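You operate a simulated robot arm through the tools that you are given. There is no shell and no other tool. Be economical: measure what you need, move in short steps, check, and stop when the job is done.

Carry out the task below with a simulated robot arm. There is one attempt and no reset: what you move stays moved.

JOB
Put things in order on the back of the microphone bench top. At the end: the teal module (marked "29") from the back of the microphone bench top stands where the purple small lilac frame stood; the purple small lilac frame stands on top of the white cue sheet with a green spine (marked "52"); the teal battery marked seventy-two (marked "72") stands where the teal battery marked sixty-two (marked "62") stood; the battery marked twenty-six (marked "26") stands where the teal battery marked seventy-two stood; the teal battery marked sixty-two stands where the teal module stood; whatever was shut is shut again. Leave all else as you found it, and nothing knocked over.

The check looks at the end state, three seconds after you hand in, the way a careful person would. Anything else that was tipped, shoved, dropped, spilled or broken makes it a failure. Flat cloth is picked up by pressing the open fingertips on it (5 to 10 N) and closing them slowly along it; thin cloth reads only 2 to 8 mm in the jaws.

ROBOT AND FRAMES
A 7-joint arm with a two-finger parallel gripper, fixed in place. Base frame: the origin is at the foot of the arm, x ahead of it, y to its left, z up; the work surface is at about z = 0. Readings come in mm, degrees, newtons and seconds.
With the tool pointing down near the work surface it reaches from about 220 to 580 mm from the base axis. Its first joint turns from -66.0 to 66.0 degrees. Payload 2.5 kg.
The TCP is the grasp point between the finger pads, 23 mm short of the fingertips. In the tool frame z runs along the fingers and y along their closing line. The gripper opens to 94 mm. The fingers are 38 mm wide and 10 mm thick; the gripper's body (54 by 96 mm) begins 39 mm behind the TCP.
Orientation is that of the tool frame in the base frame, as a unit quaternion [x, y, z, w]. With the fingers straight down and closing along the base's y, the tool's x points along the base's -x, its y along +y and its z along -z.

CONTROLS
- The arm moves only by the tool arm_command. Its argument "rows" is a list of rows, each a list of 7 numbers: the shift along the tool's x, y, z in units of 25 mm (1.0 is 25 mm), then the turn, a rotation vector about the tool's x, y, z in units of 8 degrees (1.0 is 8 degrees), then the finger opening in mm, from 0 to 94. In form: [[dx, dy, dz, rx, ry, rz, fingers], ...]. A call has 1 to 8 rows; each row shifts and turns the commanded pose from where the row before left it, along the tool's axes as they then stand. A call with a number of a shift or a turn outside -1 to 1 is refused whole. A row lasts 0.2 s, in which the tool goes at most 50 mm and 8.6 degrees; a call with a longer step from one row to the next is refused whole, and so is a gripper value outside its range. Where a pose cannot be reached the arm comes as near as it can. A force on the tool above 40 N (or 10 N above the force at the start of the call, whichever is more), or a blocked arm, ends the call early, and 0.2 s more pass. The fingers move at their own pace (about 108 mm/s each) and stop on an object; they squeeze with about 28 N. The grip force told is the motor's: it shows also when the fingers shut on nothing. Time passes only in rows, and 0.2 s behind the last, so rows that do not move let the fingers close. The reply holds the time, the measured pose of the TCP, the force on the tool along the base axes, the opening and the grip force, in the units named above and with some noise, with the torque about the TCP (base axes, N m) and any sound that the robot's microphone picked up.
- Cameras (640 x 400 px; columns grow to the right, rows downward): "scene" is fixed at [130.5, -410.5, 548.3]; the picture's right is [0.77, -0.64, 0.00], its down [-0.34, -0.41, -0.85] and it looks along [0.54, 0.65, -0.53] (base axes); focal length 337 px, centre (320, 200). "wrist" rides on the gripper at [86, 16, -74] in the tool frame; the picture's right is [-0.18, 0.98, 0.00], its down [-0.58, -0.11, -0.81] and it looks along [-0.79, -0.15, 0.59] (tool axes); focal length 243 px, centre (320, 200). There is no depth. A picture from a camera that has moved, and an enlarged one, comes with that camera's place and axes in the base frame and with its lens.
- snapshot(camera): a new picture of that camera. It takes no simulated time.
- inspect(camera, box): a new picture of the part [left, top, right, bottom] of that camera's present view, enlarged. It takes no simulated time.
- sign_off(): hands the job in; it is judged then, once.

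Go step by step. Nothing tells you positions but the pictures and the camera data: compare them with the known pose of the tool, close in by small moves and look again before you grip or let go. The budget is 120 turns and 64 pictures, counting those below and the enlarged ones. Unless the task says otherwise, let go and move clear before handing in, and close with one line.

The tools are called after "Emit:" as name(argument=value, ...) on one line, values as JSON. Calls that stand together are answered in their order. arm_command: Moves the arm, as the interface text tells. Its arguments: {"type":"object","properties":{"rows":{"type":"array"}},"required":["rows"]} The other tools are called the same way: snapshot (camera) takes a picture; inspect (camera, box) takes an enlarged picture of a part of a camera's view; sign_off () hands the job in.

At the start:

```text
t: 0.0
tool_pos: [313.5, 57.7, 302.9]
tool_rot: [0.0, 1.0, 0.0, 0.0]
contact_force: [-0.6, 0.2, -0.1]
wrist_torque: [-0.02, 0.0, -0.01]
opening: 94.0
grasp_force: 0.1
```

scene: 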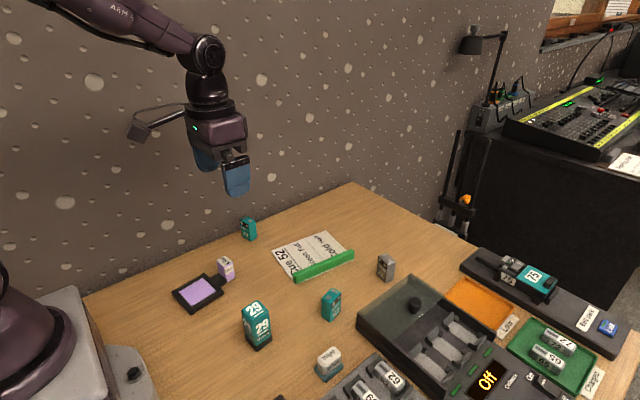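
wrist: 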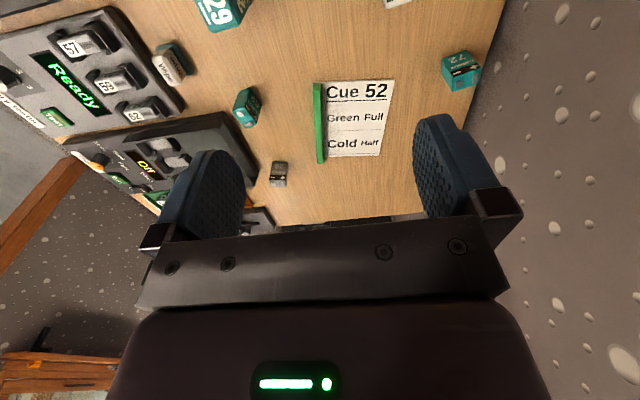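

I see the bench with several batteries, a teal module 29, a cue sheet 52 and a lilac item. I'll enlarge the views to identify each one.

Emit:
inspect(camera="scene", box=[160, 180, 420, 345])

Emit:
inspect(camera="scene", box=[300, 240, 640, 400])

Emit:
inspect(camera="wrist", box=[0, 0, 320, 200])

```text
2.42 times, centred on (290, 262) of scene
camera zoom: at [130.5, -410.5, 548.3], right [0.77, -0.64, 0.0], down [-0.34, -0.41, -0.85], along [0.54, 0.65, -0.53], focal length 818 px, centre (393, 48)
```

zoom: 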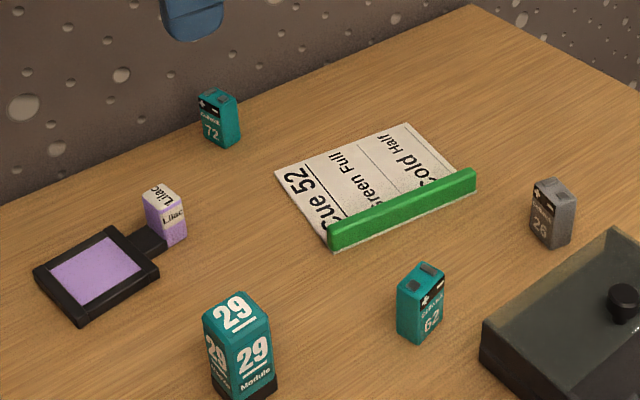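

```text
1.88 times, centred on (470, 320) of scene
camera zoom: at [130.5, -410.5, 548.3], right [0.77, -0.64, 0.0], down [-0.34, -0.41, -0.85], along [0.54, 0.65, -0.53], focal length 635 px, centre (38, -26)
```

zoom: 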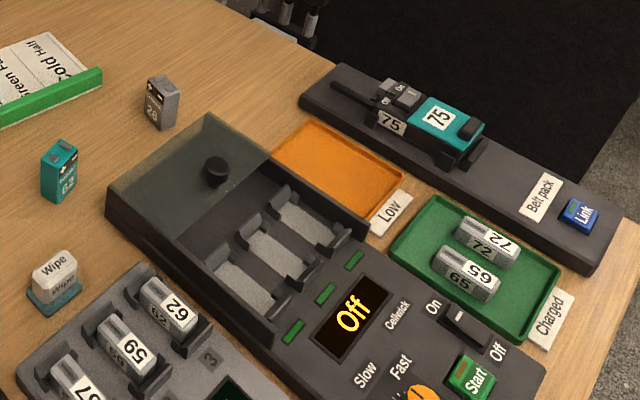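

```text
2.00 times, centred on (160, 100) of wrist
camera zoom: at [226.9, 75.0, 379.0], right [0.18, 0.98, 0.0], down [0.58, -0.11, 0.81], along [0.79, -0.15, -0.59], focal length 485 px, centre (640, 400)
```

zoom: 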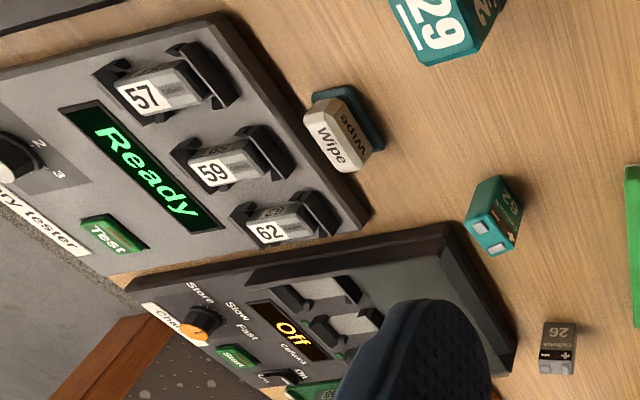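

The small lilac frame looks like a flat pad near (250,135) with an upright grip block near (318,135). The module is near (286,-47), 62 near (426,-88), 72 near (430,231), 26 near (588,-86), and the sheet is centred near (515,85). I'll move over the frame block and look.

Emit:
arm_command(rows=[[0, 0.5, 1, 0, 0, 0, 94], [0, 0.5, 1, 0, 0, 0, 94], [0, 0.5, 1, 0, 0, 0, 94], [0, 0.5, 1, 0, 0, 0, 94], [0, 0.5, 1, 0, 0, 0, 94], [0, 0.5, 1, 0, 0, 0, 94], [0, 0, 0, 0, 0, 0, 94]])

Emit:
snapshot(camera="wrist")

Emit:
snapshot(camera="scene")

```text
t: 1.6
tool_pos: [313.7, 132.8, 154.2]
tool_rot: [0.0, 1.0, 0.001, 0.0]
contact_force: [0.3, 0.1, -0.4]
wrist_torque: [-0.02, -0.02, 0.02]
opening: 94.3
grasp_force: 0.1
```

```text
58 pictures are left
camera wrist: at [226.1, 149.2, 229.2], right [0.18, 0.98, 0.0], down [0.58, -0.11, 0.81], along [0.79, -0.15, -0.59], focal length 243 px, centre (320, 200)
```

wrist: 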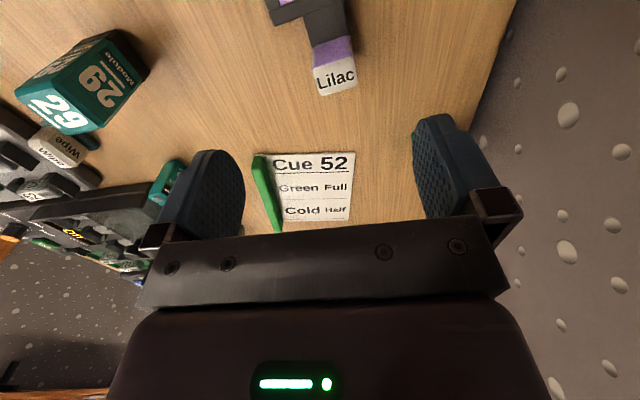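

```text
57 pictures are left
```

scene: 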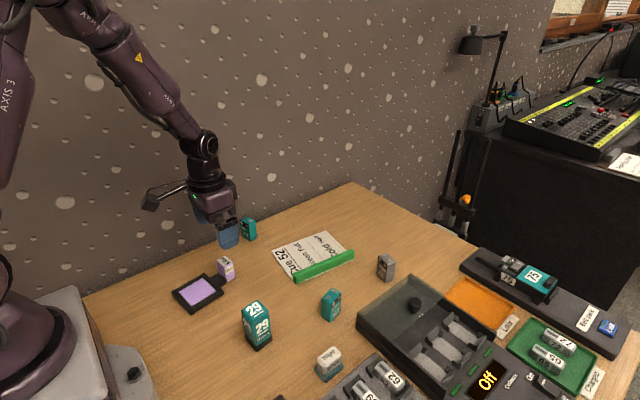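

The block sits around (320,141). I'll back off in x so the wrist camera sees the whole frame.

Emit:
arm_command(rows=[[1, 0, 0, 0, 0, 0, 94], [1, 0, 0, 0, 0, 0, 94], [0.6, 0, 0, 0, 0, 0, 94], [0, 0, 0, 0, 0, 0, 94]])

Emit:
snapshot(camera="wrist")

```text
t: 2.6
tool_pos: [249.2, 132.4, 154.8]
tool_rot: [-0.001, 1.0, 0.0, 0.0]
contact_force: [-0.3, 0.5, 0.5]
wrist_torque: [0.0, 0.01, 0.02]
opening: 93.6
grasp_force: 0.1
```

```text
56 pictures are left
camera wrist: at [161.1, 149.4, 229.0], right [0.18, 0.98, 0.0], down [0.58, -0.11, 0.81], along [0.79, -0.15, -0.59], focal length 243 px, centre (320, 200)
```

wrist: 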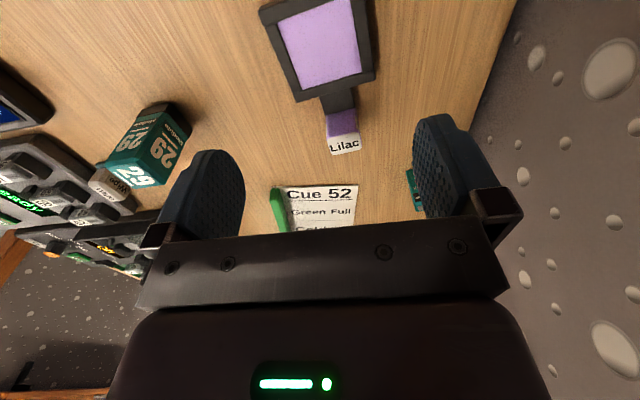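

Emit:
inspect(camera="wrist", box=[240, 0, 400, 160])

```text
2.50 times, centred on (320, 80) of wrist
camera zoom: at [161.1, 149.4, 229.0], right [0.18, 0.98, 0.0], down [0.58, -0.11, 0.81], along [0.79, -0.15, -0.59], focal length 606 px, centre (320, 500)
```

zoom: 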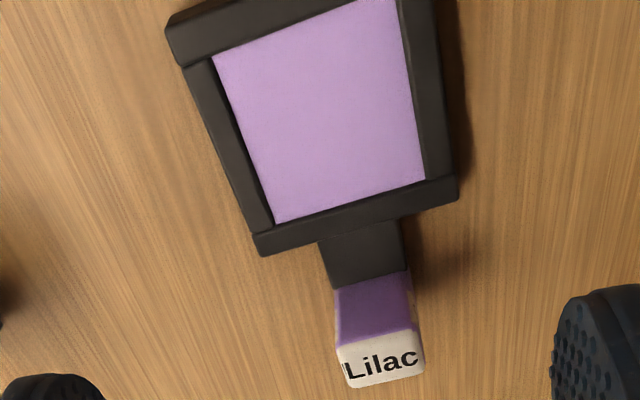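

Emit:
inspect(camera="scene", box=[165, 245, 245, 315])

```text
5.71 times, centred on (205, 280) of scene
camera zoom: at [130.5, -410.5, 548.3], right [0.77, -0.64, 0.0], down [-0.34, -0.41, -0.85], along [0.54, 0.65, -0.53], focal length 1927 px, centre (977, -257)
```

zoom: 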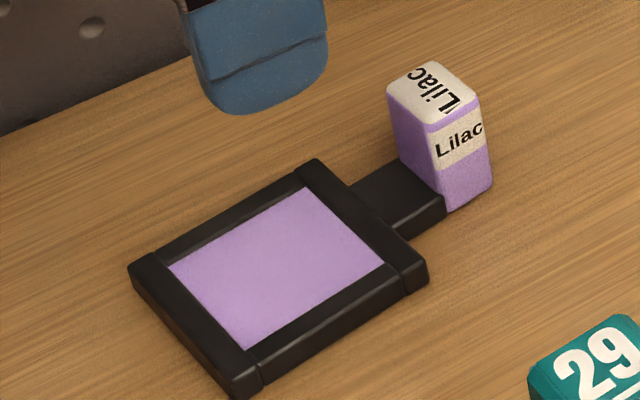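

The frame is one piece. Its grip block measures about 18 x 31 x 44 mm, is centred near (321,143), and is turned about +4°. I'll go above it and check.

Emit:
arm_command(rows=[[-1, 0.14, 0, 0, 0, 0, 94], [-1, 0.14, 0.2, 0, 0, 0, 94], [-0.87, 0.14, 1, 0, 0, 0, 94], [0, 0, 1, 0, 0, -0.5, 70], [0, 0, 0.9, 0, 0, 0, 70], [0, 0, 0, 0, 0, 0, 70]])

Emit:
snapshot(camera="wrist")

Emit:
inspect(camera="scene", box=[165, 225, 265, 315])

```text
t: 4.0
tool_pos: [321.5, 143.6, 75.1]
tool_rot: [-0.034, 0.999, 0.0, 0.0]
contact_force: [0.2, 0.8, -0.2]
wrist_torque: [-0.01, 0.01, 0.02]
opening: 70.0
grasp_force: 0.0
```

```text
53 pictures are left
camera wrist: at [233.2, 154.6, 150.2], right [0.12, 0.99, 0.0], down [0.59, -0.07, 0.81], along [0.8, -0.09, -0.59], focal length 243 px, centre (320, 200)
```

wrist: 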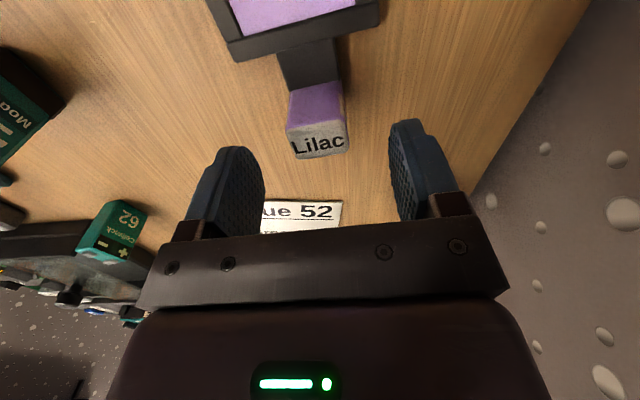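

```text
4.44 times, centred on (215, 270) of scene
camera zoom: at [130.5, -410.5, 548.3], right [0.77, -0.64, 0.0], down [-0.34, -0.41, -0.85], along [0.54, 0.65, -0.53], focal length 1499 px, centre (787, -111)
```

zoom: 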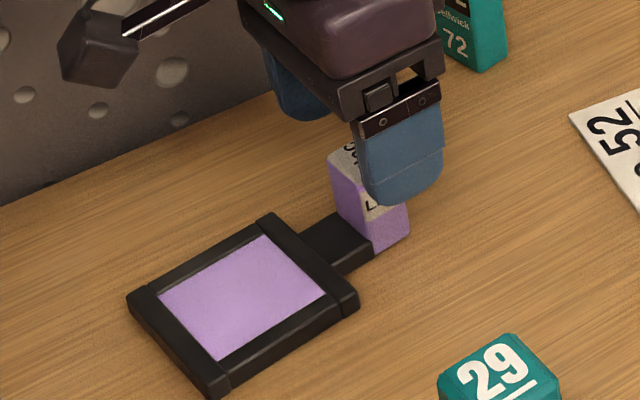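

The alignment is good, so I'll descend and grip.

Emit:
arm_command(rows=[[0, 0, 0.8, 0, 0, 0, 70], [0, 0, 0.74, 0, 0, 0, 70], [0, 0, 0, 0, 0, 0, 50], [0, 0, 0, 0, 0, 0, 20], [0, 0, 0, 0, 0, 0, 20], [0, 0, 0, 0, 0, 0, 20]])

```text
t: 5.4
tool_pos: [320.0, 143.5, 37.8]
tool_rot: [-0.035, 0.999, 0.0, 0.001]
contact_force: [-1.2, -0.1, -0.4]
wrist_torque: [0.02, -0.08, -0.03]
opening: 31.5
grasp_force: 27.6
```

Gripped at 31.5 mm. I'll lift slightly and look.

Emit:
arm_command(rows=[[0, 0, -0.5, 0, 0, 0, 20], [0, 0, -1, 0, 0, 0, 20], [0, 0, -1, 0, 0, 0, 20], [0, 0, -1, 0, 0, 0, 20], [0, 0, 0, 0, 0, 0, 20]])

Emit:
inspect(camera="scene", box=[165, 200, 265, 315])

Emit:
snapshot(camera="wrist")

```text
t: 6.6
tool_pos: [320.0, 143.0, 125.4]
tool_rot: [-0.035, 0.999, 0.0, 0.0]
contact_force: [0.9, 0.4, -0.5]
wrist_torque: [-0.03, -0.06, 0.0]
opening: 31.6
grasp_force: 27.9
```

```text
3.48 times, centred on (215, 258) of scene
camera zoom: at [130.5, -410.5, 548.3], right [0.77, -0.64, 0.0], down [-0.34, -0.41, -0.85], along [0.54, 0.65, -0.53], focal length 1173 px, centre (685, 0)
```

zoom: 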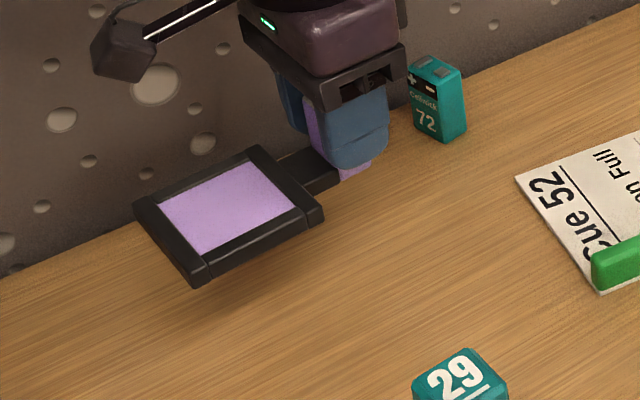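

```text
50 pictures are left
camera wrist: at [233.1, 153.7, 199.5], right [0.12, 0.99, 0.0], down [0.59, -0.07, 0.81], along [0.8, -0.09, -0.59], focal length 243 px, centre (320, 200)
```

wrist: 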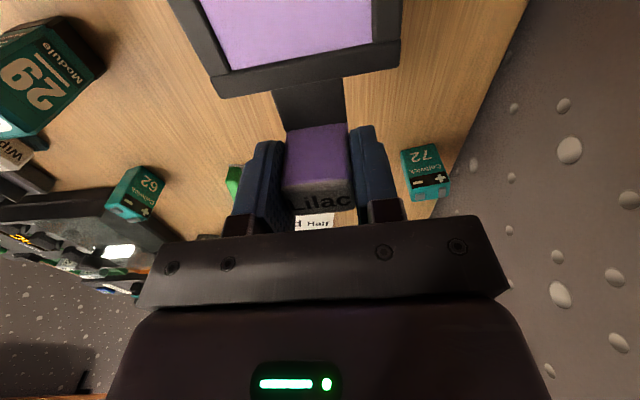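

The frame is held level. The sheet's corners are at about (442,153), (603,130), (592,4) and (424,33), so it is turned about -8.5°. I'll turn the frame to match and carry it over.

Emit:
arm_command(rows=[[0, 0, 0, 0, 0, 0.78, 20], [0, 0, 0, 0, 0, 0.78, 20], [-0.946, -0.1, 0, 0, 0, 0, 20], [-0.946, -0.1, 0, 0, 0, 0, 20], [-0.946, -0.1, 0, 0, 0, 0, 20], [-0.946, -0.1, 0, 0, 0, 0, 20], [-0.946, -0.1, 0, 0, 0, 0, 20], [-0.946, -0.1, 0, 0, 0, 0, 20]])

Emit:
arm_command(rows=[[-0.946, -0.1, 0, 0, 0, 0, 20], [-0.946, -0.1, 0, 0, 0, 0, 20], [-0.946, -0.1, 0, 0, 0, 0, 20], [-0.946, -0.1, 0, 0, 0, 0, 20], [0, 0, 0.6, 0, 0, 0, 20], [0, 0, 0.6, 0, 0, 0, 20], [0, 0, 0.4, 0, 0, 0, 20], [0, 0, 0, 0, 0, 0, 20]])

Emit:
inspect(camera="scene", box=[220, 170, 420, 310])

Emit:
snapshot(camera="wrist")

```text
t: 8.4
tool_pos: [457.5, 107.7, 124.6]
tool_rot: [0.074, 0.997, 0.0, 0.0]
contact_force: [-0.5, -0.2, -0.7]
wrist_torque: [0.01, -0.08, 0.01]
opening: 31.9
grasp_force: 28.6
```

```text
t: 10.2
tool_pos: [549.7, 84.7, 84.6]
tool_rot: [0.075, 0.997, 0.0, 0.001]
contact_force: [0.2, 0.7, -0.3]
wrist_torque: [0.0, -0.03, 0.02]
opening: 31.9
grasp_force: 27.9
```

```text
2.86 times, centred on (320, 240) of scene
camera zoom: at [130.5, -410.5, 548.3], right [0.77, -0.64, 0.0], down [-0.34, -0.41, -0.85], along [0.54, 0.65, -0.53], focal length 964 px, centre (320, 86)
```

zoom: 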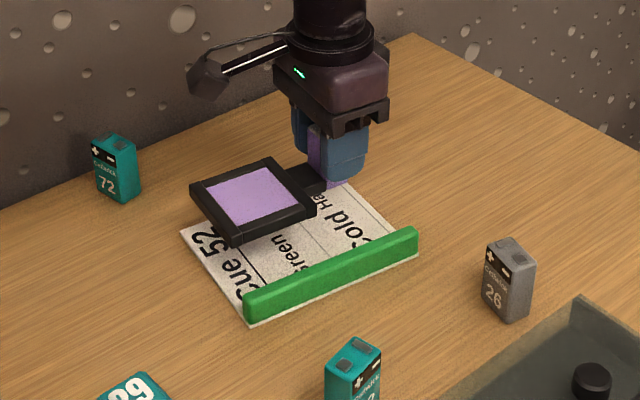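

```text
48 pictures are left
camera wrist: at [466.4, 114.0, 159.9], right [0.33, 0.94, 0.0], down [0.56, -0.19, 0.81], along [0.76, -0.26, -0.59], focal length 243 px, centre (320, 200)
```

wrist: 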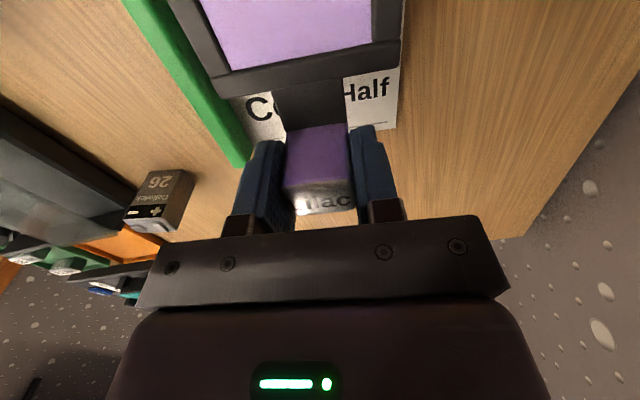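

The frame's left edge would land right at the sheet's edge, so I'll shift 11 mm further along and then lower.

Emit:
arm_command(rows=[[-0.44, 0.12, 0, 0, 0, 0, 20], [0, 0, 0.5, 0, 0, 0, 20], [0, 0, 0.5, 0, 0, 0, 20], [0, 0, 0.4, 0, 0, 0, 20], [0, 0, 0, 0, 0, 0, 20]])

Emit:
inspect(camera="scene", box=[260, 200, 380, 300])

```text
t: 11.4
tool_pos: [561.9, 85.0, 51.1]
tool_rot: [0.074, 0.997, 0.0, 0.0]
contact_force: [-0.4, -0.7, -1.5]
wrist_torque: [-0.03, -0.06, 0.01]
opening: 31.7
grasp_force: 27.8
```

```text
4.00 times, centred on (320, 250) of scene
camera zoom: at [130.5, -410.5, 548.3], right [0.77, -0.64, 0.0], down [-0.34, -0.41, -0.85], along [0.54, 0.65, -0.53], focal length 1349 px, centre (320, 0)
```

zoom: 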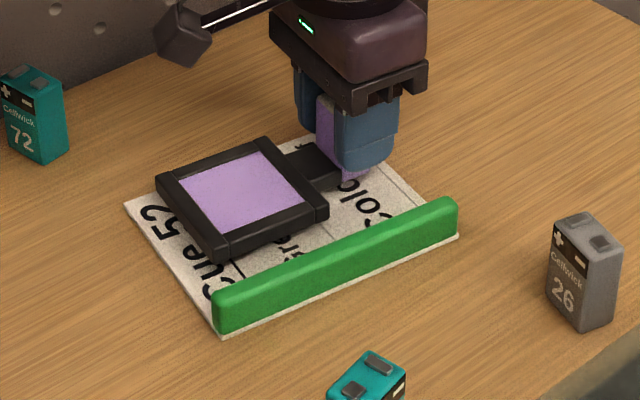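

The placement looks good. I'll lower gently to contact.

Emit:
arm_command(rows=[[0, 0, 0.16, 0, 0, 0, 20], [0, 0, 0.12, 0, 0, 0, 20], [0, 0, 0.08, 0, 0, 0, 20], [0, 0, 0, 0, 0, 0, 20]])

```text
t: 12.4
tool_pos: [562.7, 85.8, 41.8]
tool_rot: [0.074, 0.997, 0.0, 0.0]
contact_force: [0.7, -0.8, -0.6]
wrist_torque: [0.0, -0.02, 0.0]
opening: 31.9
grasp_force: 28.3
```

Emit:
arm_command(rows=[[0, 0, 0.06, 0, 0, 0, 20], [0, 0, 0, 0, 0, 0, 20]])

```text
t: 13.0
tool_pos: [561.8, 86.3, 40.8]
tool_rot: [0.074, 0.997, 0.0, 0.002]
contact_force: [-3.0, -2.9, 11.1]
wrist_torque: [0.03, 0.72, 0.1]
opening: 31.7
grasp_force: 27.9
```

That is contact. I'll open and look before rising.

Emit:
arm_command(rows=[[0, 0, -0.02, 0, 0, 0, 36], [0, 0, 0, 0, 0, 0, 60], [0, 0, 0, 0, 0, 0, 60], [0, 0, -1, 0, 0, 0, 60], [0, 0, -1, 0, 0, 0, 60], [0, 0, -1, 0, 0, 0, 60], [0, 0, -1, 0, 0, 0, 60], [0, 0, 0, 0, 0, 0, 94]])

Emit:
inspect(camera="scene", box=[260, 200, 380, 300])

```text
t: 14.8
tool_pos: [560.2, 84.8, 143.4]
tool_rot: [0.074, 0.997, 0.0, 0.001]
contact_force: [-0.4, -0.8, 0.5]
wrist_torque: [-0.02, 0.01, 0.0]
opening: 94.0
grasp_force: 0.1
```

```text
4.00 times, centred on (320, 250) of scene
camera zoom: at [130.5, -410.5, 548.3], right [0.77, -0.64, 0.0], down [-0.34, -0.41, -0.85], along [0.54, 0.65, -0.53], focal length 1349 px, centre (320, 0)
```

zoom: 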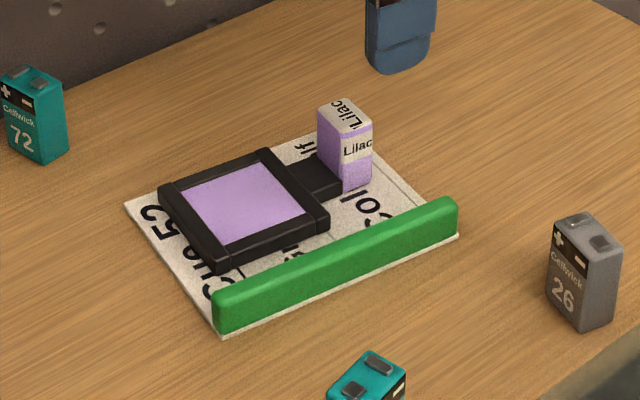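

The frame is standing on the sheet. Next is the module, so I'll move back toward it.

Emit:
arm_command(rows=[[0, 0, -0.8, 0, 0, -0.53, 94], [0, 0, 0, 0, 0, -0.54, 94], [1, -0.43, 0, 0, 0, 0, 94], [1, -0.43, 0, 0, 0, 0, 94], [1, -0.43, 0, 0, 0, 0, 94], [1, -0.43, 0, 0, 0, 0, 94], [1, -0.43, 0, 0, 0, 0, 94], [1, -0.43, 0, 0, 0, 0, 94]])

Emit:
arm_command(rows=[[1, -0.43, 0, 0, 0, 0, 94], [1, -0.43, 0, 0, 0, 0, 94], [1, -0.43, 0, 0, 0, 0, 94], [1, -0.43, 0, 0, 0, 0, 94], [1, -0.43, 0, 0, 0, 0, 94], [1, -0.43, 0, 0, 0, 0, 94], [0.6, 0, 0, 0, 0, 0, 94], [0, 0, 0, 0, 0, 0, 94]])

Emit:
snapshot(camera="wrist")

Emit:
inspect(camera="scene", box=[220, 280, 380, 380])

```text
t: 16.6
tool_pos: [413.4, 20.5, 163.1]
tool_rot: [-0.001, 1.0, 0.0, 0.0]
contact_force: [0.7, 0.0, -0.8]
wrist_torque: [-0.01, -0.03, 0.0]
opening: 94.0
grasp_force: 0.0
```

```text
t: 18.4
tool_pos: [247.0, -45.8, 160.0]
tool_rot: [-0.002, 1.0, 0.0, 0.001]
contact_force: [-0.9, 0.2, -0.1]
wrist_torque: [-0.01, 0.0, -0.01]
opening: 93.8
grasp_force: 0.1
```

```text
45 pictures are left
camera wrist: at [159.3, -29.3, 236.2], right [0.18, 0.98, 0.0], down [0.58, -0.11, 0.81], along [0.79, -0.15, -0.59], focal length 243 px, centre (320, 200)
```

wrist: 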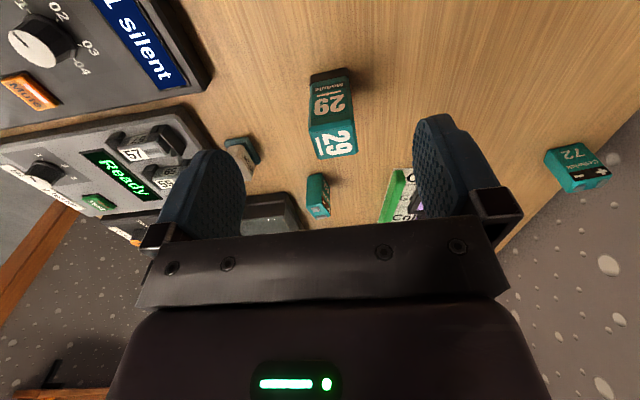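

```text
4.00 times, centred on (300, 330) of scene
camera zoom: at [130.5, -410.5, 548.3], right [0.77, -0.64, 0.0], down [-0.34, -0.41, -0.85], along [0.54, 0.65, -0.53], focal length 1349 px, centre (400, -320)
```

zoom: 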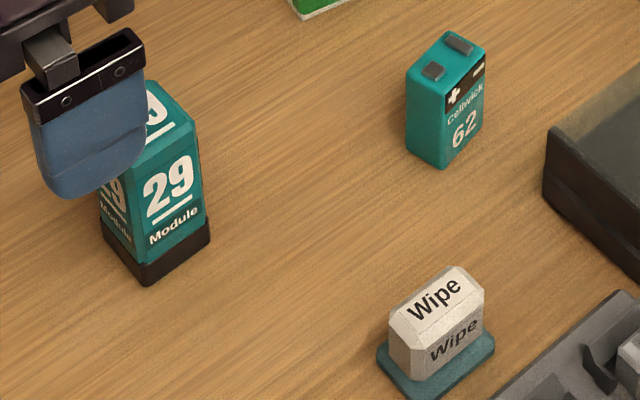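

Emit:
inspect(camera="wrist", box=[270, 50, 430, 210])

```text
2.50 times, centred on (350, 130) of wrist
camera zoom: at [159.3, -29.3, 236.2], right [0.18, 0.98, 0.0], down [0.58, -0.11, 0.81], along [0.79, -0.15, -0.59], focal length 606 px, centre (245, 375)
```

zoom: 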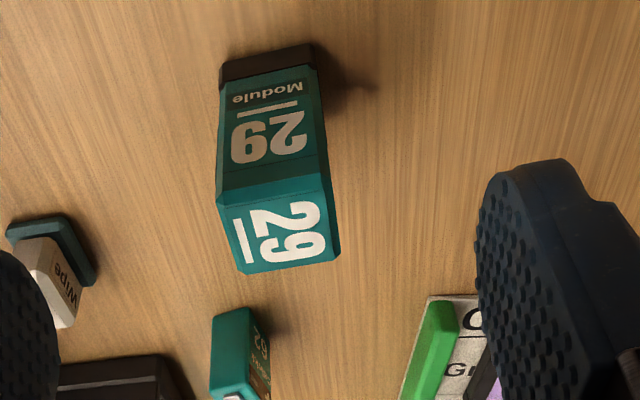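

The module is about 36 mm square and 79 mm high, centred near (291,-42). I'll descend over it and grip at z≈50.

Emit:
arm_command(rows=[[-0.9, 0.08, 0, 0, 0, -0.37, 70], [-0.86, 0.08, 0, 0, 0, 0, 70], [0, 0, 0.9, 0, 0, 0, 70], [0, 0, 0.9, 0, 0, 0, 70], [0, 0, 0, 0, 0, 0, 70]])

Emit:
snapshot(camera="wrist")

```text
t: 19.6
tool_pos: [290.6, -37.7, 114.6]
tool_rot: [-0.026, 1.0, 0.0, 0.0]
contact_force: [-0.2, -0.6, 0.4]
wrist_torque: [-0.02, 0.05, 0.0]
opening: 70.1
grasp_force: 0.1
```

```text
42 pictures are left
camera wrist: at [202.7, -25.8, 189.4], right [0.13, 0.99, 0.0], down [0.59, -0.08, 0.81], along [0.8, -0.11, -0.59], focal length 243 px, centre (320, 200)
```

wrist: 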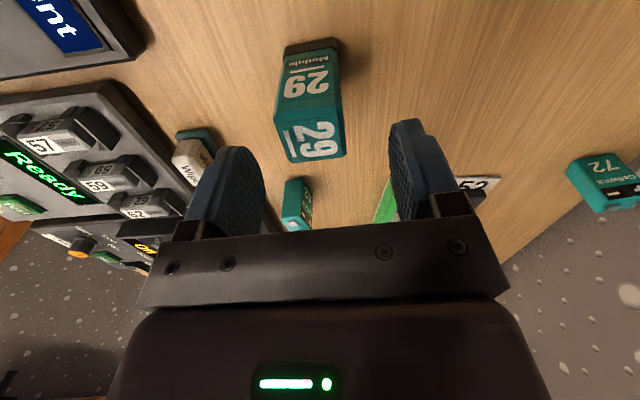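

Emit:
arm_command(rows=[[0, -0.17, 0, 0, 0, 0, 70], [0, 0, 0.9, 0, 0, 0, 70], [0, 0, 0.9, 0, 0, 0, 70], [0, 0, 0.78, 0, 0, 0, 70], [0, 0, 0, 0, 0, 0, 50], [0, 0, 0, 0, 0, 0, 25], [0, 0, 0, 0, 0, 0, 25], [0, 0, 0, 0, 0, 0, 25]])

```text
t: 21.4
tool_pos: [292.0, -43.0, 50.2]
tool_rot: [-0.026, 1.0, 0.0, 0.001]
contact_force: [-0.3, 0.6, 0.2]
wrist_torque: [-0.02, 0.03, -0.04]
opening: 35.8
grasp_force: 27.9
```

Gripped at 35.8 mm. I'll lift and carry it to the frame's old footprint, at about (262,139).

Emit:
arm_command(rows=[[0, 0, -0.5, 0, 0, 0, 25], [0, 0, -0.7, 0, 0, 0, 25], [0.13, 0.916, 0, 0, 0, 0, 25], [0.13, 0.916, 0, 0, 0, 0, 25], [0.13, 0.916, 0, 0, 0, 0, 25], [0.13, 0.916, 0, 0, 0, 0, 25], [0.13, 0.916, 0, 0, 0, 0, 25], [0.17, 0.916, 0, 0, 0, 0, 25]])

Emit:
arm_command(rows=[[0, 0.916, 0, 0, 0, 0, 25], [0, 0.916, 0, 0, 0, 0, 25], [0, 0, 0.6, 0, 0, 0, 25], [0, 0, 0.4, 0, 0, 0, 25], [0, 0, 0, 0, 0, 0, 25]])

Emit:
inspect(camera="scene", box=[160, 210, 280, 330])

```text
t: 23.2
tool_pos: [263.7, 92.6, 79.6]
tool_rot: [-0.025, 1.0, -0.001, 0.0]
contact_force: [0.1, -0.4, -1.3]
wrist_torque: [0.02, 0.0, 0.0]
opening: 35.8
grasp_force: 28.1
```

```text
t: 24.4
tool_pos: [261.8, 139.2, 56.5]
tool_rot: [-0.026, 1.0, 0.0, 0.0]
contact_force: [-0.4, -0.2, -0.6]
wrist_torque: [-0.01, -0.01, -0.05]
opening: 35.8
grasp_force: 28.2
```

```text
3.33 times, centred on (220, 270) of scene
camera zoom: at [130.5, -410.5, 548.3], right [0.77, -0.64, 0.0], down [-0.34, -0.41, -0.85], along [0.54, 0.65, -0.53], focal length 1124 px, centre (653, -33)
```

zoom: 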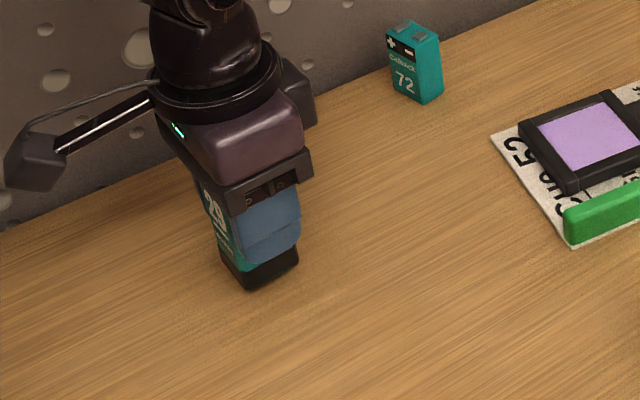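

Lowering until I feel contact.

Emit:
arm_command(rows=[[0, 0, 0.12, 0, 0, 0, 25], [0, 0, 0.1, 0, 0, 0, 25], [0, 0, 0.05, 0, 0, 0, 25], [0, 0, 0, 0, 0, 0, 25]])

```text
t: 25.4
tool_pos: [261.3, 139.5, 50.8]
tool_rot: [-0.026, 1.0, 0.0, 0.0]
contact_force: [-4.8, -1.7, 24.4]
wrist_torque: [-0.12, 0.24, 0.01]
opening: 35.9
grasp_force: 27.8
```

Emit:
arm_command(rows=[[0, 0, -0.03, 0, 0, 0, 25], [0, 0, 0, 0, 0, 0, 40], [0, 0, 0, 0, 0, 0, 65], [0, 0, 0, 0, 0, 0, 65], [0, 0, -1, 0, 0, 0, 65], [0, 0, -1, 0, 0, 0, 65], [0, 0, -1, 0, 0, 0, 65], [0, 0, -1, 0, 0, 0, 65]])

Emit:
snapshot(camera="scene")

```text
t: 27.2
tool_pos: [261.2, 137.4, 149.0]
tool_rot: [-0.027, 1.0, 0.0, -0.001]
contact_force: [0.0, 1.0, 0.1]
wrist_torque: [0.0, 0.0, -0.01]
opening: 65.2
grasp_force: 0.0
```

```text
40 pictures are left
```

scene: 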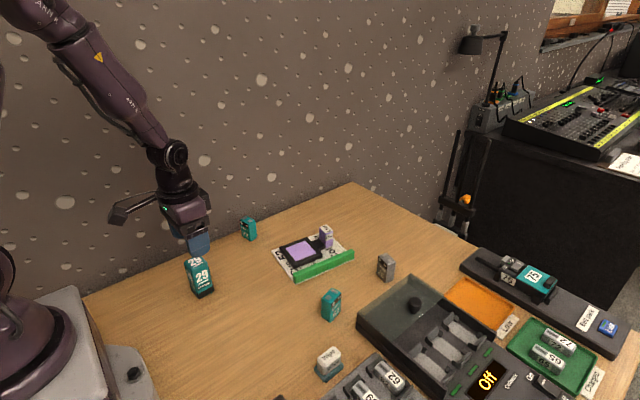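

The module is standing. Next I'll go to battery 62 and view it from the wrist camera.

Emit:
arm_command(rows=[[0, 0, -0.4, 0, 0, 0.37, 70], [-0.5, -0.9, 0, 0, 0, 0, 70], [-0.5, -0.9, 0, 0, 0, 0, 70], [-0.5, -0.9, 0, 0, 0, 0, 70], [-0.5, -0.9, 0, 0, 0, 0, 70], [-0.5, -0.9, 0, 0, 0, 0, 70], [-0.5, -0.9, 0, 0, 0, 0, 70], [-0.5, -0.9, 0, 0, 0, 0, 70]])

Emit:
arm_command(rows=[[-0.5, -0.9, 0, 0, 0, 0, 70], [-0.5, -0.9, 0, 0, 0, 0, 70], [0, 0, 0, 0, 0, 0, 70]])

Emit:
inspect(camera="wrist", box=[240, 40, 400, 200])

```text
t: 29.0
tool_pos: [349.9, -19.9, 159.3]
tool_rot: [-0.001, 1.0, -0.001, 0.0]
contact_force: [0.2, 0.5, 0.1]
wrist_torque: [0.03, 0.0, -0.02]
opening: 69.8
grasp_force: 0.2
```

```text
t: 29.8
tool_pos: [375.8, -65.0, 159.6]
tool_rot: [-0.001, 1.0, 0.0, 0.001]
contact_force: [-0.3, 0.8, -0.5]
wrist_torque: [-0.01, 0.01, 0.0]
opening: 69.8
grasp_force: 0.1
```

```text
2.50 times, centred on (320, 120) of wrist
camera zoom: at [287.7, -49.3, 234.8], right [0.18, 0.98, 0.0], down [0.58, -0.11, 0.81], along [0.79, -0.15, -0.59], focal length 606 px, centre (320, 400)
```

zoom: 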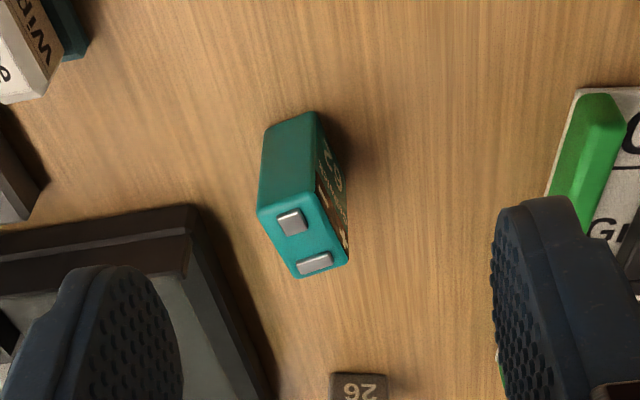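

Battery 62 is about 22 x 33 x 54 mm, centred near (430,-82) and turned about +9°. The charger edge is near y≈-130, so I'll use a narrow opening.

Emit:
arm_command(rows=[[-0.72, -0.23, 0, 0, 0, 0, 42], [-0.72, -0.23, 0, 0, 0, 0, 42], [-0.72, -0.23, 0, 0, 0, -0.56, 42], [0, 0, 0.8, 0, 0, -0.56, 42], [0, 0, 0.8, 0, 0, 0, 42], [0, 0, 0.8, 0, 0, 0, 42], [0, 0, 0, 0, 0, 0, 42]])

Emit:
snapshot(camera="wrist")

Emit:
inspect(camera="scene", box=[280, 240, 430, 340])

```text
t: 31.4
tool_pos: [429.6, -81.4, 100.9]
tool_rot: [-0.078, 0.997, -0.001, -0.001]
contact_force: [-0.1, 0.1, 0.6]
wrist_torque: [0.01, 0.0, 0.0]
opening: 42.1
grasp_force: 0.0
```

```text
38 pictures are left
camera wrist: at [340.2, -78.5, 174.7], right [0.03, 1.0, 0.0], down [0.59, -0.02, 0.81], along [0.81, -0.02, -0.59], focal length 243 px, centre (320, 200)
```

wrist: 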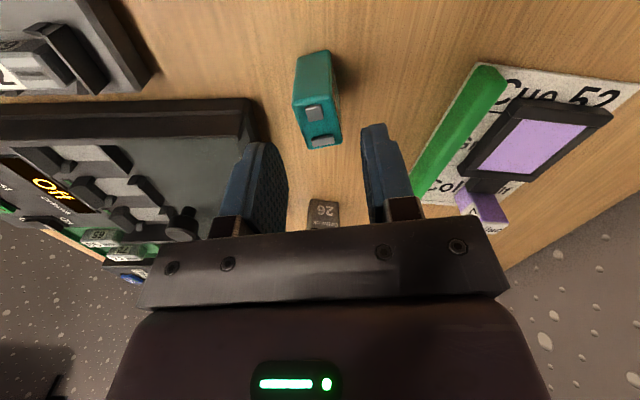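

```text
4.00 times, centred on (355, 290) of scene
camera zoom: at [130.5, -410.5, 548.3], right [0.77, -0.64, 0.0], down [-0.34, -0.41, -0.85], along [0.54, 0.65, -0.53], focal length 1349 px, centre (180, -160)
```

zoom: 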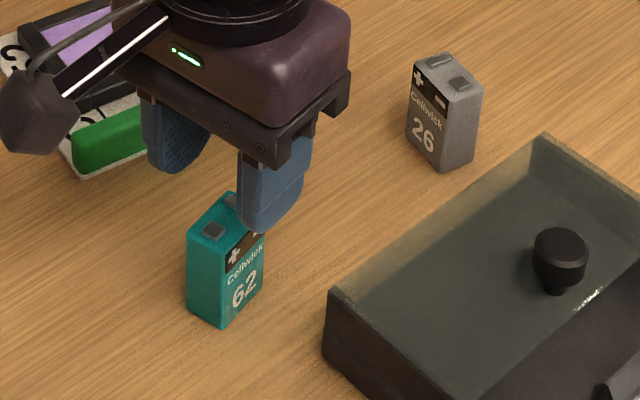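

Emit:
arm_command(rows=[[0, 0.05, 0.9, 0, 0, 0, 42], [0, 0, 0.9, 0, 0, 0, 42], [0, 0, 0.84, 0, 0, 0, 42], [0, 0, 0, 0, 0, 0, 42], [0, 0, 0, 0, 0, 0, 14], [0, 0, 0, 0, 0, 0, 14], [0, 0, 0, 0, 0, 0, 14]])

```text
t: 33.0
tool_pos: [428.0, -81.0, 35.0]
tool_rot: [-0.078, 0.997, 0.0, 0.0]
contact_force: [-0.3, 0.5, 0.2]
wrist_torque: [-0.01, -0.02, -0.02]
opening: 23.5
grasp_force: 28.0
```

Gripped at 23.5 mm. I'll carry it to the module's old place at (291,-42).

Emit:
arm_command(rows=[[0, 0, -0.5, 0, 0, 0, 14], [0, 0, -0.7, 0, 0, 0, 14], [0.869, 0.397, 0, 0, 0, 0, 14], [0.869, 0.397, 0, 0, 0, 0, 14], [0.869, 0.397, 0, 0, 0, 0, 14], [0.869, 0.397, 0, 0, 0, 0, 14], [0.869, 0.397, 0, 0, 0, 0, 14], [0.869, 0.397, 0, 0, 0, 0, 14]])

Emit:
arm_command(rows=[[0, 0, 0.6, 0, 0, 0, 14], [0, 0, 0.4, 0, 0, 0, 14], [0, 0, 0, 0, 0, 0, 14]])

Emit:
inspect(camera="scene", box=[180, 240, 340, 370])

```text
t: 34.8
tool_pos: [290.9, -42.6, 63.7]
tool_rot: [-0.079, 0.997, 0.001, 0.0]
contact_force: [-0.4, -0.7, -1.2]
wrist_torque: [0.01, 0.02, 0.02]
opening: 23.4
grasp_force: 27.5
```

```text
t: 35.6
tool_pos: [290.4, -42.8, 40.5]
tool_rot: [-0.078, 0.997, 0.0, 0.0]
contact_force: [0.0, 0.1, -0.1]
wrist_torque: [-0.01, 0.05, 0.03]
opening: 23.7
grasp_force: 28.0
```

```text
3.08 times, centred on (260, 305) of scene
camera zoom: at [130.5, -410.5, 548.3], right [0.77, -0.64, 0.0], down [-0.34, -0.41, -0.85], along [0.54, 0.65, -0.53], focal length 1038 px, centre (505, -123)
```

zoom: 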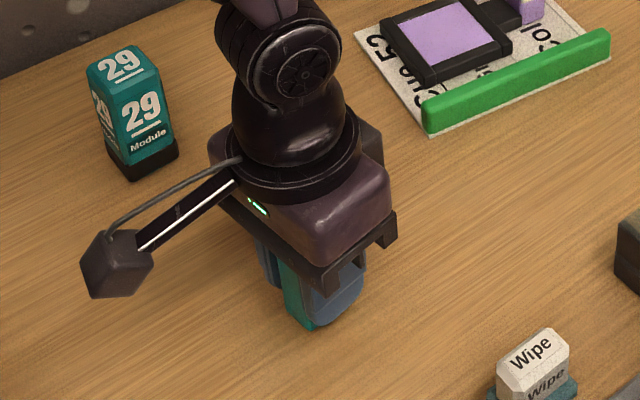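

Emit:
arm_command(rows=[[0, 0, 0.12, 0, 0, 0, 14], [0, 0, 0.06, 0, 0, 0, 14], [0, 0, 0.04, 0, 0, 0, 14], [0, 0, 0, 0, 0, 0, 14]])

```text
t: 36.6
tool_pos: [290.3, -41.6, 35.5]
tool_rot: [-0.078, 0.997, 0.0, 0.001]
contact_force: [-5.3, -1.2, 19.6]
wrist_torque: [0.0, 0.09, 0.01]
opening: 23.8
grasp_force: 28.2
```

Emit:
arm_command(rows=[[0, 0, -0.03, 0, 0, 0, 14], [0, 0, 0, 0, 0, 0, 28], [0, 0, 0, 0, 0, 0, 50], [0, 0, 0, 0, 0, 0, 50], [0, 0, -1, 0, 0, 0, 50], [0, 0, -1, 0, 0, 0, 50], [0, 0, -1, 0, 0, 0, 50], [0, 0, -1, 0, 0, 0, 50]])

Emit:
snapshot(camera="scene")

```text
t: 38.4
tool_pos: [290.2, -41.5, 136.0]
tool_rot: [-0.079, 0.997, 0.0, -0.001]
contact_force: [0.4, -0.7, -0.1]
wrist_torque: [-0.05, 0.02, -0.04]
opening: 50.1
grasp_force: 0.1
```

```text
35 pictures are left
```

scene: 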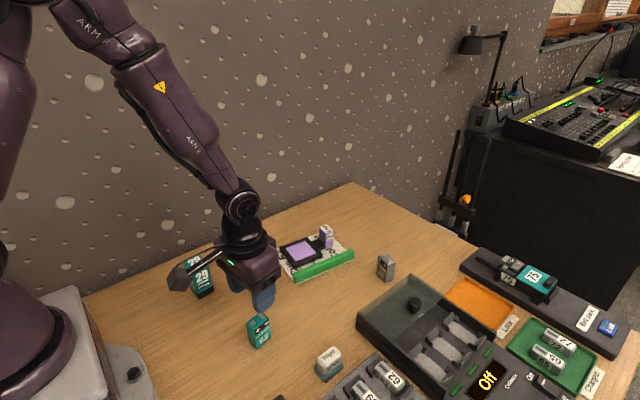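

Battery 62 is placed. Next I'll look at teal 72, which stands near the back wall, so I'll watch that clearance.

Emit:
arm_command(rows=[[0, 0, -1, 0, 0, 0.56, 60], [-0.31, 0.93, 0, 0, 0, 0.56, 60], [-0.31, 0.93, 0, 0, 0, 0, 60], [-0.31, 0.93, 0, 0, 0, 0, 60], [-0.31, 0.93, 0, 0, 0, 0, 60], [-0.31, 0.93, 0, 0, 0, 0, 60], [-0.31, 0.93, 0, 0, 0, 0, 60], [-0.31, 0.93, 0, 0, 0, 0, 60]])

Emit:
arm_command(rows=[[-0.31, 0.93, 0, 0, 0, 0, 60], [-0.31, 0.93, 0, 0, 0, 0, 60], [0, 0, 0, 0, 0, 0, 60]])

Emit:
snapshot(camera="wrist")

Emit:
inspect(camera="scene", box=[200, 190, 300, 260])

```text
t: 40.2
tool_pos: [342.3, 120.6, 159.9]
tool_rot: [-0.001, 1.0, 0.0, 0.0]
contact_force: [1.4, 0.3, 0.0]
wrist_torque: [-0.05, -0.02, -0.01]
opening: 60.1
grasp_force: 0.0
```

```text
t: 41.0
tool_pos: [358.1, 167.6, 158.9]
tool_rot: [-0.001, 1.0, 0.0, 0.0]
contact_force: [-0.2, -0.3, 0.0]
wrist_torque: [0.04, 0.01, -0.02]
opening: 60.3
grasp_force: 0.1
```

```text
34 pictures are left
camera wrist: at [270.9, 184.2, 234.4], right [0.18, 0.98, 0.0], down [0.58, -0.11, 0.81], along [0.79, -0.15, -0.59], focal length 243 px, centre (320, 200)
```

wrist: 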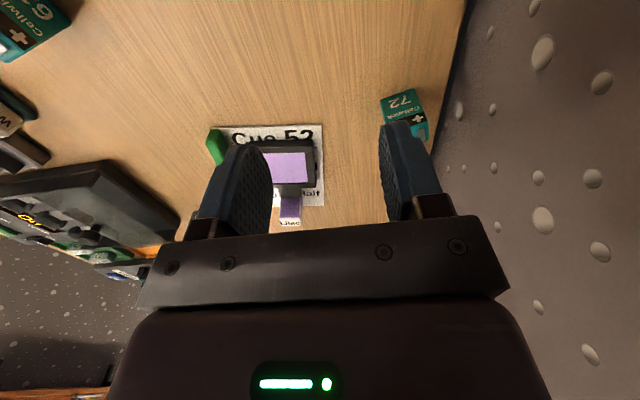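

```text
5.71 times, centred on (250, 225) of scene
camera zoom: at [130.5, -410.5, 548.3], right [0.77, -0.64, 0.0], down [-0.34, -0.41, -0.85], along [0.54, 0.65, -0.53], focal length 1927 px, centre (720, 57)
```

zoom: 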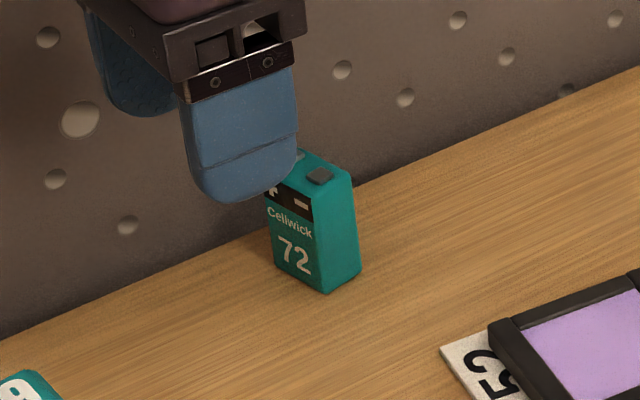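

Battery 72's wide axis runs along y, so the label faces point ±x. I'll turn the gripper about 105° to close along x, keeping the camera and body off the wall.

Emit:
arm_command(rows=[[-0.93, 0.3, -0.4, 0, 0, -1, 60], [0, 0, 0, 0, 0, -1, 60], [0, 0, 0, 0, 0, -1, 60], [0, 0, 0, 0, 0, -1, 60], [0, 0, 0, 0, 0, -1, 60], [0, 0, 0, 0, 0, -1, 60], [0, 0, 0, 0, 0, -1, 60], [0, 0, 0, 0, 0, -1, 60]])

Emit:
arm_command(rows=[[0, 0, 0, 0, 0, -1, 60], [0, 0, 0, 0, 0, -1, 60], [0, 0, 0, 0, 0, -1, 60], [0, 0, 0, 0, 0, -1, 60], [0, 0, 0, 0, 0, -1, 60], [0, 0, 0, 0, 0, 0, 60]])

Emit:
snapshot(camera="wrist")

```text
t: 42.8
tool_pos: [380.2, 174.4, 170.1]
tool_rot: [-0.532, 0.847, 0.0, 0.0]
contact_force: [0.3, -0.8, -0.8]
wrist_torque: [-0.02, -0.02, 0.0]
opening: 60.0
grasp_force: 0.0
```

```text
t: 44.2
tool_pos: [380.9, 174.1, 168.9]
tool_rot: [0.789, -0.614, 0.0, 0.0]
contact_force: [-1.6, 0.2, 0.1]
wrist_torque: [-0.01, 0.0, -0.01]
opening: 60.1
grasp_force: 0.2
```

```text
32 pictures are left
camera wrist: at [385.9, 87.1, 244.0], right [-1.0, -0.06, 0.0], down [-0.04, 0.59, 0.81], along [-0.05, 0.8, -0.59], focal length 243 px, centre (320, 200)
```

wrist: 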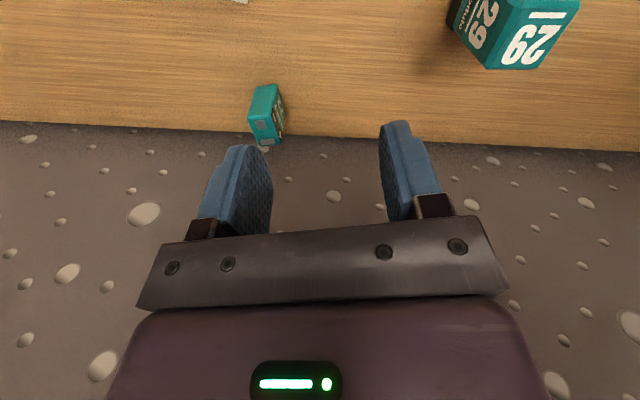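

Emit:
arm_command(rows=[[0, -0.92, 0.6, 0, 0, 0, 60], [0, -0.92, 0.6, 0, 0, 0, 60], [0, 0, 0, 0, 0, 0, 60]])

Emit:
inspect(camera="wrist", box=[240, 60, 400, 220])

```text
t: 45.0
tool_pos: [425.6, 186.6, 138.7]
tool_rot: [0.789, -0.615, 0.0, 0.0]
contact_force: [-0.5, -0.1, 0.8]
wrist_torque: [0.0, -0.02, 0.03]
opening: 60.1
grasp_force: 0.0
```

```text
2.50 times, centred on (320, 140) of wrist
camera zoom: at [430.3, 99.0, 213.8], right [-1.0, -0.06, 0.0], down [-0.04, 0.59, 0.81], along [-0.05, 0.8, -0.59], focal length 606 px, centre (320, 350)
```

zoom: 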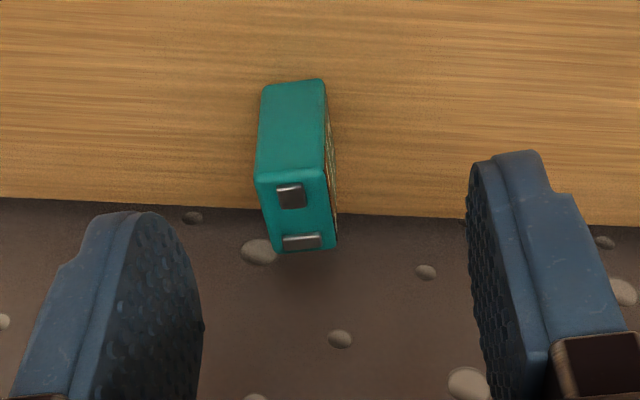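

Battery 72 is centred near (429,238), turned about 11°. The wall is at y≈281, so I'll grip about 8 mm short of centre to keep the wrist clear of it.

Emit:
arm_command(rows=[[-0.82, -0.3, 0, 0, 0, 0, 60], [-0.82, -0.3, 0, 0, 0, 0, 60], [0, 0, 0.8, 0, 0, 0, 60], [0, 0, 0.8, 0, 0, 0, 60], [0, 0, 0, 0, 0, 0, 60]])

Emit:
snapshot(camera="wrist")

Emit:
inspect(camera="scene", box=[160, 130, 320, 260])

```text
t: 46.2
tool_pos: [429.8, 230.7, 98.5]
tool_rot: [0.789, -0.614, 0.0, 0.001]
contact_force: [-0.3, 0.0, -0.5]
wrist_torque: [0.0, 0.02, 0.01]
opening: 60.3
grasp_force: 0.1
```

```text
30 pictures are left
camera wrist: at [434.4, 143.3, 173.5], right [-1.0, -0.06, 0.0], down [-0.04, 0.59, 0.81], along [-0.05, 0.81, -0.59], focal length 243 px, centre (320, 200)
```

wrist: 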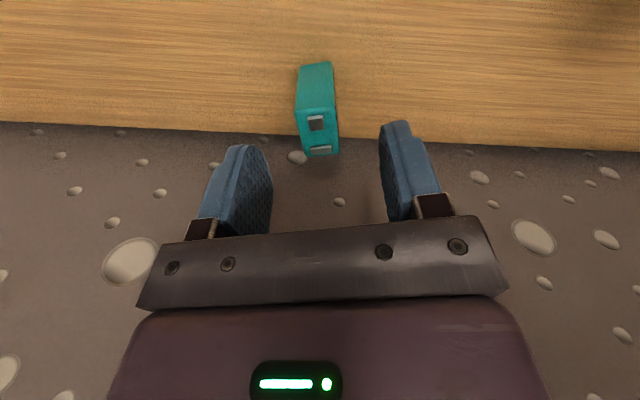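

```text
3.08 times, centred on (240, 195) of scene
camera zoom: at [130.5, -410.5, 548.3], right [0.77, -0.64, 0.0], down [-0.34, -0.41, -0.85], along [0.54, 0.65, -0.53], focal length 1038 px, centre (566, 215)
```

zoom: 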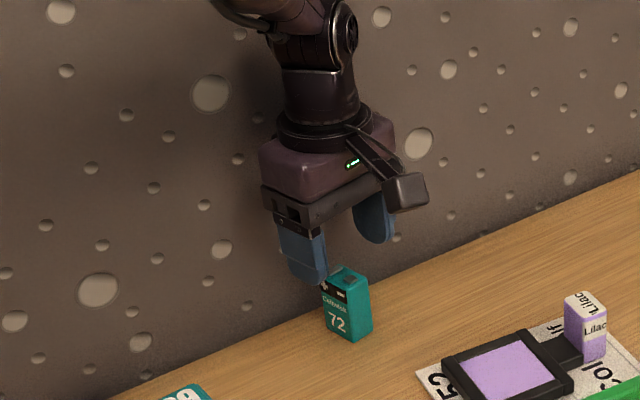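

Emit:
arm_command(rows=[[0, 0, 0.9, 0, 0, 0, 60], [0, 0, 0.9, 0, 0, 0, 60], [0, 0, 0.74, 0, 0, 0, 60], [0, 0, 0, 0, 0, 0, 40], [0, 0, 0, 0, 0, 0, 14], [0, 0, 0, 0, 0, 0, 14], [0, 0, 0, 0, 0, 0, 14]])

```text
t: 47.8
tool_pos: [429.6, 230.6, 35.9]
tool_rot: [0.789, -0.615, 0.0, 0.001]
contact_force: [0.5, 0.2, -0.3]
wrist_torque: [-0.01, -0.01, -0.03]
opening: 23.7
grasp_force: 28.0
```

Gripped. I'll lift, move away from the wall and turn back.

Emit:
arm_command(rows=[[0, 0, -0.6, 0, 0, 0, 14], [0, 0, -1, 0, 0, 0, 14], [0, 0, -1, 0, 0, 0, 14], [0, 0, -1, 0, 0, 0, 14], [0.97, 0.24, 0, 0, 0, 0, 14], [0.97, 0.24, 0, 0, 0, 0, 14], [0.97, 0.24, 0, 0, 0, 0, 14], [0.97, 0.24, 0, 0, 0, 0, 14]])

Emit:
arm_command(rows=[[0, 0, 0, 0, 0, 1, 14], [0, 0, 0, 0, 0, 1, 14], [0, 0, 0, 0, 0, 1, 14], [0, 0, 0, 0, 0, 1, 14], [0, 0, 0, 0, 0, 1, 14], [0, 0, 0, 0, 0, 1, 14], [0, 0, 0, 0, 0, 1, 14], [0, 0, 0, 0, 0, 1, 14]])

Emit:
arm_command(rows=[[0, 0, 0, 0, 0, 1, 14], [0, 0, 0, 0, 0, 1, 14], [0, 0, 0, 0, 0, 1, 14], [0, 0, 0, 0, 0, 0.9, 14], [0, 0, 0, 0, 0, 0, 14]])

```text
t: 49.6
tool_pos: [430.4, 131.5, 127.0]
tool_rot: [0.789, -0.615, 0.0, -0.001]
contact_force: [-0.9, -1.2, -0.8]
wrist_torque: [-0.01, -0.01, 0.03]
opening: 23.5
grasp_force: 28.2
```

```text
t: 51.4
tool_pos: [430.8, 130.5, 127.7]
tool_rot: [-0.341, 0.94, 0.0, -0.001]
contact_force: [0.0, -0.5, -0.8]
wrist_torque: [-0.03, -0.02, 0.0]
opening: 23.6
grasp_force: 28.3
```

```text
t: 52.6
tool_pos: [430.9, 129.9, 127.2]
tool_rot: [-0.076, 0.997, 0.001, 0.0]
contact_force: [-0.1, -0.2, -0.6]
wrist_torque: [0.01, -0.02, 0.02]
opening: 23.6
grasp_force: 27.6
```

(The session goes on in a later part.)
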